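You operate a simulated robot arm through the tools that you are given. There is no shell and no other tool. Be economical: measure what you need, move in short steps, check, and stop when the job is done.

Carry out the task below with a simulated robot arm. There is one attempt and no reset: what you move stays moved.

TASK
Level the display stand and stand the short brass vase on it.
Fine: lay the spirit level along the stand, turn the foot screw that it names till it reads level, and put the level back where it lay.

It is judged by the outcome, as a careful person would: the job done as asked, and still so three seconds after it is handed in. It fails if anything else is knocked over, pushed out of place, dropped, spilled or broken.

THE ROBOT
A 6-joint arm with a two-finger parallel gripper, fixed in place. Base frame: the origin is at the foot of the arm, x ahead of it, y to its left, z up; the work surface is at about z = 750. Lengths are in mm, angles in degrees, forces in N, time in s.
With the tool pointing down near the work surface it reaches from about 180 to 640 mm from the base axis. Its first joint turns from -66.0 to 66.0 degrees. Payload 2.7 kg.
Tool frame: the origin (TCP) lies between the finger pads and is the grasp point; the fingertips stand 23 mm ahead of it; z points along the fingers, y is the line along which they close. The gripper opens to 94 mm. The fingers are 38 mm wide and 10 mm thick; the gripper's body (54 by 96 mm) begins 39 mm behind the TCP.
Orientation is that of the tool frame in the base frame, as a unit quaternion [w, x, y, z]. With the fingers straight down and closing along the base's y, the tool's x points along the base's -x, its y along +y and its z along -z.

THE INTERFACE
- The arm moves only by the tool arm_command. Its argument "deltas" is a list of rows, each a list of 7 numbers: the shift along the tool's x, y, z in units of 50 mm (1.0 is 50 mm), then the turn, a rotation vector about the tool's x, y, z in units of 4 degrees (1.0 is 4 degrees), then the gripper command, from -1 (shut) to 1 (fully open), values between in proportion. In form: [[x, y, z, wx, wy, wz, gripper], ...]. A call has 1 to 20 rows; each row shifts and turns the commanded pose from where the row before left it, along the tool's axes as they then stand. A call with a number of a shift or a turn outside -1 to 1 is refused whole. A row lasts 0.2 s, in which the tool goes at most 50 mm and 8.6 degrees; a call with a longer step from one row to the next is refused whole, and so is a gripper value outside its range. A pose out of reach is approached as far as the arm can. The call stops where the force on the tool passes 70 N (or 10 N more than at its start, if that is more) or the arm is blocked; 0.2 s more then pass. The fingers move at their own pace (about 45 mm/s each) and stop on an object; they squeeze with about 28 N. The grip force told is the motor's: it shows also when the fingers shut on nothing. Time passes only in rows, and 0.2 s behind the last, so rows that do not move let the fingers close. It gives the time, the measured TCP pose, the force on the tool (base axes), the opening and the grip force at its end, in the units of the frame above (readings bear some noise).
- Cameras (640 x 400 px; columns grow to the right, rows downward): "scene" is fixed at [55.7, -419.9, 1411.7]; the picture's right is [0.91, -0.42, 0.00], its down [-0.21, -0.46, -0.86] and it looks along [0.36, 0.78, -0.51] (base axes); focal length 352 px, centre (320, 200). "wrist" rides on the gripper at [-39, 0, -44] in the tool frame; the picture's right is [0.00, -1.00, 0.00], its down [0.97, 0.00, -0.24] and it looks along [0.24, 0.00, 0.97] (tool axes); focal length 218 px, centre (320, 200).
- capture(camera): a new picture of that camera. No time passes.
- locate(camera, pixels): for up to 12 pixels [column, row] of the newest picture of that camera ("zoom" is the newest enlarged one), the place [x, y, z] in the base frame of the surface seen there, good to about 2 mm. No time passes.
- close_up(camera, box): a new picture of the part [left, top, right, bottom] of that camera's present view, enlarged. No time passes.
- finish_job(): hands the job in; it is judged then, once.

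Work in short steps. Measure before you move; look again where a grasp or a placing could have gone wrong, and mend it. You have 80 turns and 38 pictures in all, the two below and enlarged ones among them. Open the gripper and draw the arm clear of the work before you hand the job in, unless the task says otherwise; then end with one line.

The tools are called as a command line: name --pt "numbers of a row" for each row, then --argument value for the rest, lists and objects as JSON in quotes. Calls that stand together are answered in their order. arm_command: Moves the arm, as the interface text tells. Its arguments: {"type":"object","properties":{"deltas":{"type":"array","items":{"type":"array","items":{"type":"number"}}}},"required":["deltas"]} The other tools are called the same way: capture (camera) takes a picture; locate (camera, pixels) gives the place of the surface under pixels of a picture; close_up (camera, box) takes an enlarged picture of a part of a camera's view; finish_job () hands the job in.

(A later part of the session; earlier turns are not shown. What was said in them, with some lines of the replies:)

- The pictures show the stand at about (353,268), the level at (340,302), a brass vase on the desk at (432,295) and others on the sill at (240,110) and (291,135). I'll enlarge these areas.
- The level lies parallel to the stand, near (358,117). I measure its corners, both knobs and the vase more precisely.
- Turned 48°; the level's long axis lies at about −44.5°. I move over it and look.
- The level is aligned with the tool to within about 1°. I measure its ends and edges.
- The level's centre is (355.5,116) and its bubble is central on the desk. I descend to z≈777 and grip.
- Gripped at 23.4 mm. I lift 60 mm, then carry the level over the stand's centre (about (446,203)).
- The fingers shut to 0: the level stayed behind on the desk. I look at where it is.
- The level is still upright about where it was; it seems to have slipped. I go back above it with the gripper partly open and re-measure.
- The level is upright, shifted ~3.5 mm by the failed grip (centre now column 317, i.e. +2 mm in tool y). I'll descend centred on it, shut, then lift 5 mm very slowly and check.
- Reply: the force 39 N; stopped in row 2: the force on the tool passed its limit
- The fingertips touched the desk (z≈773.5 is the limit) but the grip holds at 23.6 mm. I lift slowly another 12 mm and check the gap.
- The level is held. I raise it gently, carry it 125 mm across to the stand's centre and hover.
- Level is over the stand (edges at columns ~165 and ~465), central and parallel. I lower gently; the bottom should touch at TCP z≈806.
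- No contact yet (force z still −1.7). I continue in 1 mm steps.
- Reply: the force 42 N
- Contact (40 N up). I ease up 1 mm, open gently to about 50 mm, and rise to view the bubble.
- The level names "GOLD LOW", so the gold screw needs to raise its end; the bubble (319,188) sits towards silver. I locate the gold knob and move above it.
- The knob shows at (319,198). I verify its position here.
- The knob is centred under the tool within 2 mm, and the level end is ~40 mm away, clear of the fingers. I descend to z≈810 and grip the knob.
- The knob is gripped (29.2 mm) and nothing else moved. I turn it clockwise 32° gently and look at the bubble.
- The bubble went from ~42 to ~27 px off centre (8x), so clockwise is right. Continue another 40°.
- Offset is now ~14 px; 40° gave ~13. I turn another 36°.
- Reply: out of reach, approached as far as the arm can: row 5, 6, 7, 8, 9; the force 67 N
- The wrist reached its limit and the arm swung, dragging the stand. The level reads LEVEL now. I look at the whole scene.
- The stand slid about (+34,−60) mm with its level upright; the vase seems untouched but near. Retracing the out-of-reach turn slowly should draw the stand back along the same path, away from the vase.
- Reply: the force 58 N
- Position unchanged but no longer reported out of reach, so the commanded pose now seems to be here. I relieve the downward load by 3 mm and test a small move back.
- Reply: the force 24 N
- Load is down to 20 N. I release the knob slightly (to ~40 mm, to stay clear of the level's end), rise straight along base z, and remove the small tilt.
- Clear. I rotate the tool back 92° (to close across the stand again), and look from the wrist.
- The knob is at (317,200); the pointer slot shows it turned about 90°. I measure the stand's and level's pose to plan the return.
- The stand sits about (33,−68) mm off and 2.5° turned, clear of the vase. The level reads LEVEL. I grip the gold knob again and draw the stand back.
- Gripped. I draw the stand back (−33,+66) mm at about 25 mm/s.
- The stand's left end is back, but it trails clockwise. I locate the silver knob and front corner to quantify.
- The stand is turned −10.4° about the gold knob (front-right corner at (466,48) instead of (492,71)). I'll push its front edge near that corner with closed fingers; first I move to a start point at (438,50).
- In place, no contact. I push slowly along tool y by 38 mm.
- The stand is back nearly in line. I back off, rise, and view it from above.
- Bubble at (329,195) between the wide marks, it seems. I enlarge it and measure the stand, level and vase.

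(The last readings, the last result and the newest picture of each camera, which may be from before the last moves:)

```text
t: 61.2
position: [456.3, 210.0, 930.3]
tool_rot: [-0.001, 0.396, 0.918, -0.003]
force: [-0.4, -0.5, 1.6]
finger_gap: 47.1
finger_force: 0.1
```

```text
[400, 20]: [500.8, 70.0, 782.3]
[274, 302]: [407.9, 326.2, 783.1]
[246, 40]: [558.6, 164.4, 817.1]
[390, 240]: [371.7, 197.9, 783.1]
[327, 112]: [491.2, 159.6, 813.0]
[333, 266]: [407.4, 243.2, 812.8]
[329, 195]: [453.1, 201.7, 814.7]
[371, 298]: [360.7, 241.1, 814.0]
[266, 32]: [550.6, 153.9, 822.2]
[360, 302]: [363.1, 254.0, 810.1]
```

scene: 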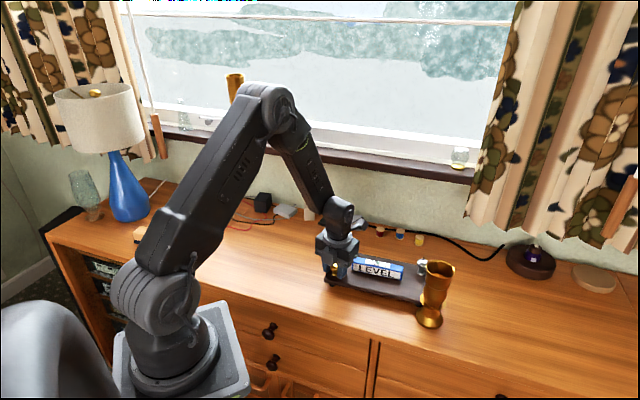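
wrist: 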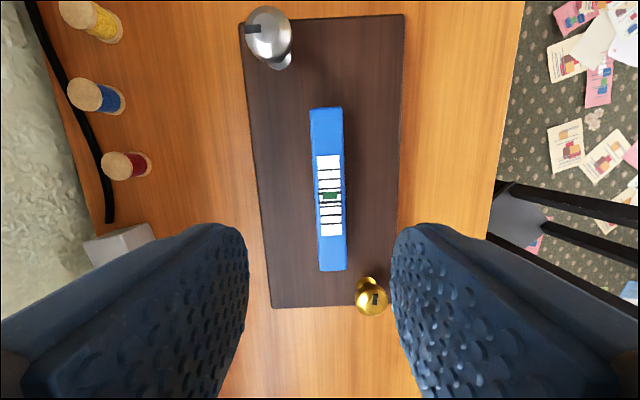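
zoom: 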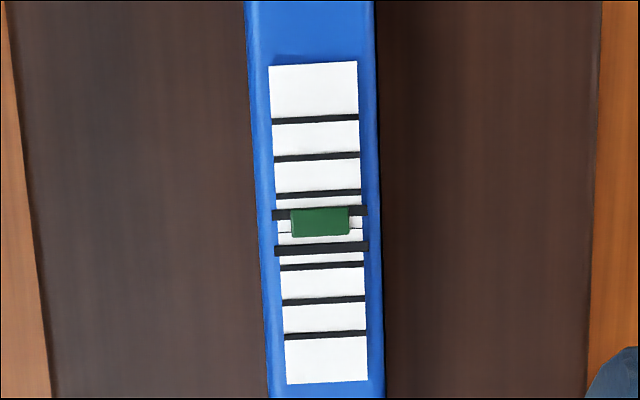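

Stand now within ~8 mm of its old place (along its length). The bubble is still ~8 px (≈12° of screw) towards silver. I go above the gold knob for a fine turn and to slide it the last 8 mm.

arm_command --pt "0.5 -0.25 0 0 0 0 0" --pt "0.5 -0.25 0 0 0 0 0" --pt "0.5 -0.25 0 0 0 0 0" --pt "0.43 -0.2 0 0 0 0 0" --pt "0 0 0 0 0 0 0"

capture --camera "wrist"

locate --camera "wrist" --pixels '[[320, 200], [310, 200], [330, 200], [320, 190], [320, 210], [352, 200]]'

```text
t: 62.4
position: [354.4, 248.1, 929.1]
tool_rot: [-0.001, 0.396, 0.918, -0.002]
force: [-0.5, 0.3, 0.4]
finger_gap: 47.1
finger_force: 0.0
```

```text
7 pictures are left
```

wrist: 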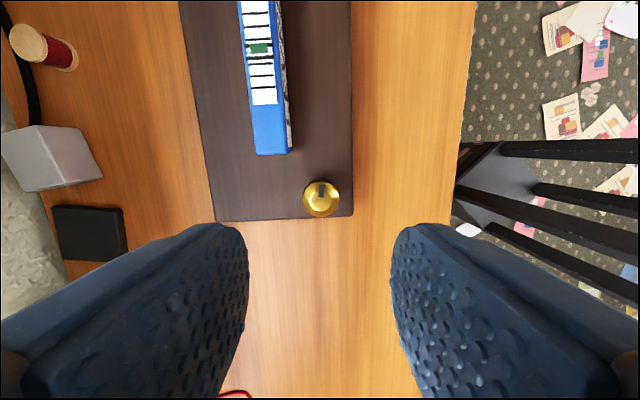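

```text
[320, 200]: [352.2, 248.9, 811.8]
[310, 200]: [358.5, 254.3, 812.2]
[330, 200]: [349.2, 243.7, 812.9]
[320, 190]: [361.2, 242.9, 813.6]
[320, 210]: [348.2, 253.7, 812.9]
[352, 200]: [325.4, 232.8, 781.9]
```

The knob is centred at (321,199). I descend, grip, slide +8 mm along tool x, and turn 12° clockwise.

arm_command --pt "0 0 0.6 0 0 0 0" --pt "0 0 0.6 0 0 0 0" --pt "0 0 0.5 0 0 0 0" --pt "0 0 0.4 0 0 0 0" --pt "0 0 0.23 0 0 0 0" --pt "0 0 0 0 0 0 0" --pt "0 0 0 0 0 0 -0.2" --pt "0 0 0 0 0 0 -0.35" --pt "0 0 0 0 0 0 -0.5" --pt "0 0 0 0 0 0 -1" --pt "0 0 0 0 0 0 -1" --pt "0 0 0 0 0 0 -1"

arm_command --pt "0.04 0 0 0 0 0 -1" --pt "0.08 0 0 0 0 0 -1" --pt "0.04 0 0 0 0 0 -1" --pt "0 0 0 0 0 0 -1" --pt "0 0 0 0 0 0.5 -1" --pt "0 0 0 0 0 1 -1" --pt "0 0 0 0 0 1 -1" --pt "0 0 0 0 0 0.5 -1" --pt "0 0 0 0 0 0 -1" --pt "0 0 0 0 0 0 -1"

close_up --camera "scene" --box '[310, 225, 390, 275]'

```text
t: 65.0
position: [353.8, 244.3, 814.8]
tool_rot: [0.0, 0.396, 0.918, -0.002]
force: [5.2, 2.6, 4.7]
finger_gap: 29.7
finger_force: 28.1
```

```text
t: 67.2
position: [348.4, 252.0, 812.7]
tool_rot: [-0.001, 0.489, 0.872, -0.003]
force: [-4.7, 1.5, -0.4]
finger_gap: 29.7
finger_force: 28.1
```

```text
8.00 times, centred on (350, 250) of scene
```

zoom: 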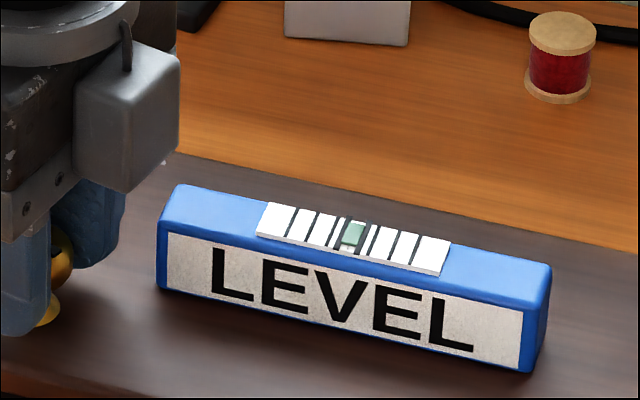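

The bubble is now centred (353 vs 353.5) and it reads LEVEL. I release, rise, realign, and move over the level.

arm_command --pt "0 0 0 0 0 0 -0.3" --pt "0 0 0 0 0 0 -0.1" --pt "0 0 0 0 0 0 -0.05" --pt "0 0 -0.2 0 0 0 -0.05" --pt "0 0 -0.5 0 0 0 -0.05" --pt "0 0 -0.7 0 0 0 -0.05" --pt "0 0 -0.7 0 0 -1 -0.05" --pt "0 0 0 0 0 -1 0" --pt "0 0 0 0 0 -1 0" --pt "0 0 0 0 0 -0.4 0" --pt "-0.5 0.2 0 0 0 0 0" --pt "-0.5 0.2 0 0 0 0 0" --pt "-0.5 0.2 0 0 0 0 0" --pt "-0.49 0.11 0 0 0 0 0" --pt "0 0 0 0 0 0 0"

capture --camera "wrist"

locate --camera "wrist" --pixels '[[310, 160], [330, 160], [320, 120], [320, 270], [320, 195], [312, 220], [328, 220], [400, 30], [255, 300], [410, 60]]'

```text
t: 70.4
position: [443.1, 208.1, 920.1]
tool_rot: [-0.001, 0.382, 0.924, -0.003]
force: [0.0, -0.1, 1.1]
finger_gap: 46.8
finger_force: 0.0
```

```text
5 pictures are left
```

wrist: 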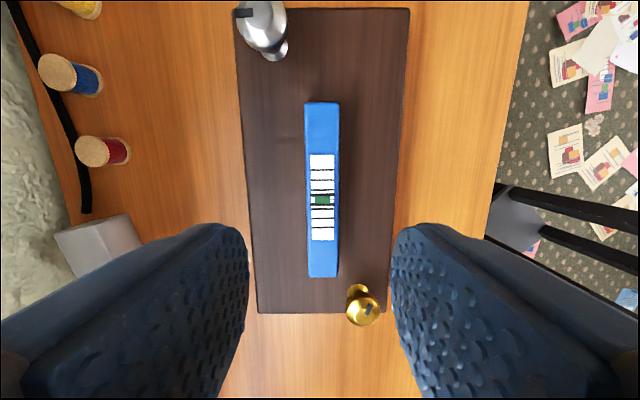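

```text
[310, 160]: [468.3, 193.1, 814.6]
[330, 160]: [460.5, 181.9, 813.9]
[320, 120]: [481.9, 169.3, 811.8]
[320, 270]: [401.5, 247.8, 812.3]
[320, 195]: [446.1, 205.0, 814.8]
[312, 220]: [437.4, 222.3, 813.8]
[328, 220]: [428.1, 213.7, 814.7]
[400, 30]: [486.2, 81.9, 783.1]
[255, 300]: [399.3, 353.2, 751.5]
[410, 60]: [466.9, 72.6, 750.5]
```

The level is centred under the tool (column 322). I descend to z≈807 and grip it, then lift slowly.

arm_command --pt "0 -0.03 0.6 0 0 0 0" --pt "0 0 0.6 0 0 0 0" --pt "0 0 0.5 0 0 0 0" --pt "0 0 0.35 0 0 0 0" --pt "0 0 0.2 0 0 0 0" --pt "0 0 0 0 0 0 0" --pt "0 0 0 0 0 0 -0.2" --pt "0 0 0 0 0 0 -0.35" --pt "0 0 0 0 0 0 -0.5" --pt "0 0 0 0 0 0 -1" --pt "0 0 0 0 0 0 -1" --pt "0 0 0 0 0 0 -1"

arm_command --pt "0 0 -0.02 0 0 0 -1" --pt "0 0 -0.04 0 0 0 -1" --pt "0 0 -0.06 0 0 0 -1" --pt "0 0 -0.1 0 0 0 -1" --pt "0 0 -0.15 0 0 0 -1" --pt "0 0 -0.15 0 0 0 -1" --pt "0 0 0 0 0 0 -1"

```text
t: 73.0
position: [443.7, 203.2, 805.3]
tool_rot: [-0.001, 0.383, 0.924, -0.001]
force: [0.8, 0.0, 0.2]
finger_gap: 23.7
finger_force: 27.9
```

```text
t: 74.6
position: [441.4, 203.8, 831.7]
tool_rot: [-0.001, 0.382, 0.924, -0.003]
force: [-0.5, -0.9, -1.7]
finger_gap: 23.5
finger_force: 28.5
```

The level is held. I carry it back to its original spot ((355.5,116)) and lower to just above the desk.

arm_command --pt "0 -0.15 0 0 0 0 -1" --pt "0 -0.3 0 0 0 0 -1" --pt "0 -0.35 0 0 0 0 -1" --pt "-0.07 -0.35 0 0 0 0 -1" --pt "0 -0.35 0 0 0 0 -1" --pt "0 -0.35 0 0 0 0 -1" --pt "0 -0.35 0 0 0 0 -1" --pt "0 -0.2 0 0 0 0 -1" --pt "0 -0.08 0 0 0 0 -1" --pt "0 0 0 0 0 0 -1" --pt "0 0 0.2 0 0 0 -1" --pt "0 0 0.3 0 0 0 -1" --pt "0 0 0.3 0 0 0 -1" --pt "0 0 0.2 0 0 0 -1" --pt "0 0 0 0 0 0 -1"

```text
t: 77.8
position: [355.9, 112.5, 783.3]
tool_rot: [0.0, 0.382, 0.924, -0.002]
force: [-0.6, 0.3, -0.9]
finger_gap: 23.5
finger_force: 28.2
```

arm_command --pt "0 0.02 0.08 0 0 0 -1" --pt "0 0 0.06 0 0 0 -1" --pt "0 0 0.03 0 0 0 -1" --pt "0 0 0 0 0 0 -1"

arm_command --pt "0 0 0.02 0 0 0 -1" --pt "0 0 0 0 0 0 -1"

```text
t: 78.8
position: [357.1, 115.8, 774.2]
tool_rot: [0.001, 0.383, 0.924, -0.001]
force: [-1.5, -2.5, 7.0]
finger_gap: 23.6
finger_force: 27.9
```

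```text
t: 79.4
position: [357.7, 114.6, 774.2]
tool_rot: [-0.001, 0.383, 0.924, -0.002]
force: [-5.4, 0.5, 21.7]
finger_gap: 24.0
finger_force: 28.0
```

The level rests on the desk. I release it, rise high, and go above the vase (rim height I now compute as about z 910).

arm_command --pt "0 0 -0.01 0 0 0 -0.4" --pt "0 0 0 0 0 0 -0.2" --pt "0 0 0 0 0 0 0" --pt "0 0 0 0 0 0 0" --pt "0 0 -0.2 0 0 0 0" --pt "0 0 -0.7 0 0 0 0" --pt "0 0 -1 0 0 0 0.5" --pt "0 0 -1 0 0 0 1" --pt "0 0 -1 0 0 0 1" --pt "0 0 -1 0 0 0 1" --pt "0 0 -0.9 0 0 0 1" --pt "-0.8 0.1 0 0 0 0 1" --pt "-0.8 0.1 0 0 0 0 1" --pt "-0.8 0.1 0 0 0 0 1" --pt "-0.8 0.1 0 0 0 0 1" --pt "-0.8 0.1 0 0 0 0 1" --pt "-0.1 0.1 0 0 0 0 1" --pt "0 0 0 0 0 0 1"

capture --camera "wrist"

```text
t: 83.2
position: [527.6, -8.0, 1064.2]
tool_rot: [0.0, 0.383, 0.924, -0.003]
force: [0.3, -0.9, 0.0]
finger_gap: 93.9
finger_force: 0.0
```

```text
4 pictures are left
```

wrist: 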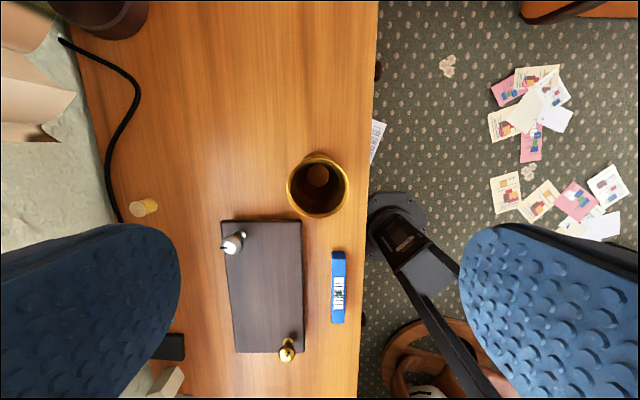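

The rim shows as a circle about (317,186). I measure points on it, plus the stand corners.

locate --camera "wrist" --pixels '[[288, 188], [347, 188], [318, 216], [318, 156], [296, 207], [340, 207], [318, 176], [224, 224], [298, 224], [236, 349], [302, 340], [338, 285]]'

```text
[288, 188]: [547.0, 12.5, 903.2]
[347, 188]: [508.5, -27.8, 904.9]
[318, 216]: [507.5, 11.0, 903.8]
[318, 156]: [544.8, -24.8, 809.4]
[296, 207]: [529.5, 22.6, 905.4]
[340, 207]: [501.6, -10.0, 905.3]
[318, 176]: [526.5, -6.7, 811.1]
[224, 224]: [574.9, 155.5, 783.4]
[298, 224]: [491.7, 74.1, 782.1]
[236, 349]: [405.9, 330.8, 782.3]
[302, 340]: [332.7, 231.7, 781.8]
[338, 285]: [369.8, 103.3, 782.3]
```

Rim centre ≈ (527.5,−8), diameter 56, z 905: right under the tool. I descend to z≈880, grip the rim area, and test-lift slowly.

arm_command --pt "0 0 0.7 0 0 0 1" --pt "0 0 0.8 0 0 0 1" --pt "0 0 0.7 0 0 0 1" --pt "0 0 0.6 0 0 0 1" --pt "0 0 0.5 0 0 0 1" --pt "0 0 0.38 0 0 0 1" --pt "0 0 0 0 0 0 1" --pt "0 0 0 0 0 0 0.6" --pt "0 0 0 0 0 0 0.4" --pt "0 0 0 0 0 0 0.25" --pt "0 0 0 0 0 0 0.1" --pt "0 0 0 0 0 0 -1" --pt "0 0 0 0 0 0 -1" --pt "0 0 0 0 0 0 -1"

arm_command --pt "0 0 -0.03 0 0 0 -1" --pt "0 0 -0.05 0 0 0 -1" --pt "0 0 -0.08 0 0 0 -1" --pt "0 0 0 0 0 0 -1"

```text
t: 86.2
position: [525.0, -10.5, 879.4]
tool_rot: [0.0, 0.382, 0.924, -0.001]
force: [4.2, 3.3, 2.4]
finger_gap: 58.5
finger_force: 28.0
```

```text
t: 87.2
position: [523.2, -8.8, 887.2]
tool_rot: [-0.002, 0.383, 0.924, -0.002]
force: [-0.3, -0.2, -8.2]
finger_gap: 58.3
finger_force: 28.4
```

The vase is held (8 N weight). I lift another 90 mm smoothly and carry it over the stand's centre.

arm_command --pt "0 0 -0.1 0 0 0 -1" --pt "0 0 -0.2 0 0 0 -1" --pt "0 0 -0.3 0 0 0 -1" --pt "0 0 -0.4 0 0 0 -1" --pt "0 0 -0.4 0 0 0 -1" --pt "0 0 -0.3 0 0 0 -1" --pt "0 0 -0.1 0 0 0 -1" --pt "0 0 0 0 0 0 -1"

arm_command --pt "0.08 0.04 0 0 0 0 -1" --pt "0.16 0.07 0 0 0 0 -1" --pt "0.25 0.11 0 0 0 0 -1" --pt "0.32 0.15 0 0 0 0 -1" --pt "0.35 0.15 0 0 0 0 -1" --pt "0.35 0.15 0 0 0 0 -1" --pt "0.35 0.15 0 0 0 0 -1" --pt "0.35 0.15 0 0 0 0 -1" --pt "0.35 0.15 0 0 0 0 -1" --pt "0.35 0.15 0 0 0 0 -1" --pt "0.35 0.15 0 0 0 0 -1" --pt "0.32 0.15 0 0 0 0 -1" --pt "0.25 0.15 0 0 0 0 -1" --pt "0.16 0.12 0 0 0 0 -1" --pt "0.08 0.06 0 0 0 0 -1" --pt "0 0 0 0 0 0 -1" --pt "0 0 0 0 0 0 -1"

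```text
t: 89.0
position: [524.9, -7.9, 978.9]
tool_rot: [-0.001, 0.383, 0.924, -0.002]
force: [0.1, -0.9, -8.0]
finger_gap: 58.6
finger_force: 28.1
```

```text
t: 92.6
position: [445.7, 203.3, 976.7]
tool_rot: [-0.001, 0.382, 0.924, -0.002]
force: [-0.1, 0.2, -7.7]
finger_gap: 58.2
finger_force: 27.6
```

Over the stand centre. I lower to ~5 mm above it and look.

arm_command --pt "0 0 0.1 0 0 0 -1" --pt "0 0 0.25 0 0 0 -1" --pt "0 0 0.3 0 0 0 -1" --pt "0 0 0.3 0 0 0 -1" --pt "0 0 0.15 0 0 0 -1" --pt "0 0 0.08 0 0 0 -1" --pt "0 0 0 0 0 0 -1" --pt "0 0 0 0 0 0 -1"

close_up --camera "scene" --box '[290, 200, 450, 300]'

```text
t: 94.4
position: [449.0, 203.1, 918.4]
tool_rot: [-0.001, 0.383, 0.924, -0.003]
force: [0.1, 0.1, -8.5]
finger_gap: 58.4
finger_force: 27.7
```

```text
4.00 times, centred on (370, 250) of scene
```

zoom: 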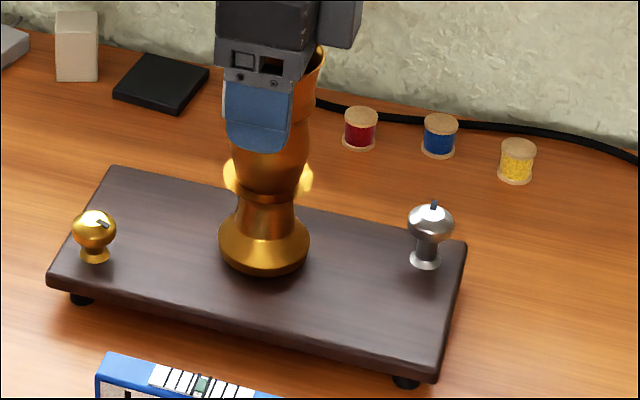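

The vase hangs upright above the middle of the stand. I lower in small steps till contact.

arm_command --pt "0 0 0.04 0 0 0 -1" --pt "0 0 0.04 0 0 0 -1" --pt "0 0 0 0 0 0 -1"

arm_command --pt "0 0 0.02 0 0 0 -1" --pt "0 0 0.02 0 0 0 -1" --pt "0 0 0 0 0 0 -1"

```text
t: 95.2
position: [445.9, 202.0, 912.7]
tool_rot: [-0.001, 0.383, 0.924, -0.003]
force: [-0.5, 0.2, -8.2]
finger_gap: 58.2
finger_force: 27.3
```

```text
t: 96.0
position: [446.1, 201.8, 912.3]
tool_rot: [-0.001, 0.382, 0.924, -0.002]
force: [1.3, 0.2, -8.2]
finger_gap: 58.1
finger_force: 28.2
```

arm_command --pt "0 0 0.02 0 0 0 -1" --pt "0 0 0 0 0 0 -1"

arm_command --pt "0 0 0.015 0 0 0 -1" --pt "0 0 0 0 0 0 -1"

```text
t: 96.6
position: [446.7, 203.4, 911.3]
tool_rot: [0.0, 0.382, 0.924, -0.002]
force: [-2.4, 0.4, -0.1]
finger_gap: 58.3
finger_force: 28.0
```

```text
t: 97.2
position: [447.7, 203.1, 912.4]
tool_rot: [0.0, 0.383, 0.924, 0.0]
force: [-1.2, 3.2, 6.1]
finger_gap: 58.4
finger_force: 28.0
```

The vase is down (force now +6 N). I open gradually and rise straight up clear of the rim, then draw back.

arm_command --pt "0 0 0 0 0 0 0.25" --pt "0 0 0 0 0 0 0.35" --pt "0 0 0 0 0 0 0.5" --pt "0 0 0 0 0 0 0.8" --pt "0 0 0 0 0 0 1" --pt "0 0 0 0 0 0 1" --pt "0 0 -0.2 0 0 0 1" --pt "0 0 -0.5 0 0 0 1" --pt "0 0 -0.8 0 0 0 1" --pt "0 0 -0.8 0 0 0 1" --pt "0 0 -0.6 0 0 0 1" --pt "0 -0.5 0 0 0 0 1" --pt "0 -0.8 0 0 0 0 1" --pt "0 -0.8 0 0 0 0 1" --pt "0 0 0 0 0 0 1"

capture --camera "wrist"

close_up --camera "scene" --box '[280, 195, 460, 320]'

```text
t: 100.4
position: [374.1, 129.4, 1058.3]
tool_rot: [-0.001, 0.382, 0.924, -0.002]
force: [-0.5, -0.6, -0.5]
finger_gap: 93.9
finger_force: 0.1
```

```text
2 pictures are left
```

wrist: 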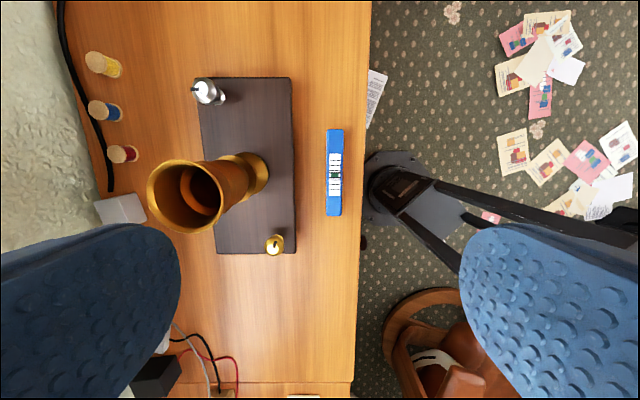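

```text
3.20 times, centred on (370, 258) of scene
```

zoom: 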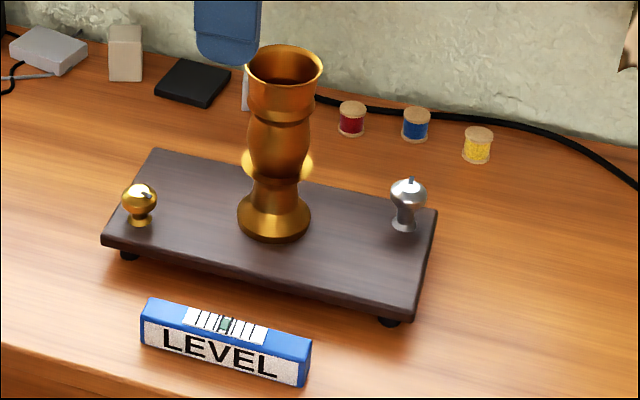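

All stand upright; I check the level's place against the original ((398,75)–(312,158) ends).

locate --camera "wrist" --pixels '[[335, 132], [334, 212], [335, 174], [288, 82], [290, 248]]'

```text
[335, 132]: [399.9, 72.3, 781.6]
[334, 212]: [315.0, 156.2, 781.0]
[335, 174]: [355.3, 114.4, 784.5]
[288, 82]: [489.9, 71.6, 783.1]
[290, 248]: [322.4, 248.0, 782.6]
```

The level is within 2 mm of where it lay, the stand is in place and level, the vase stands on it, and the gripper is open and clear. I hand in.

finish_job

```text
The job is handed in.
```

The job is handed in: the stand is level, the short brass vase stands on its centre, and the spirit level is back within about 2 mm of where it lay. Partway through, the arm overran its wrist limit and dragged the stand about 70 mm; I returned it to within a few millimetres of its old place, and nothing else was knocked over or moved.
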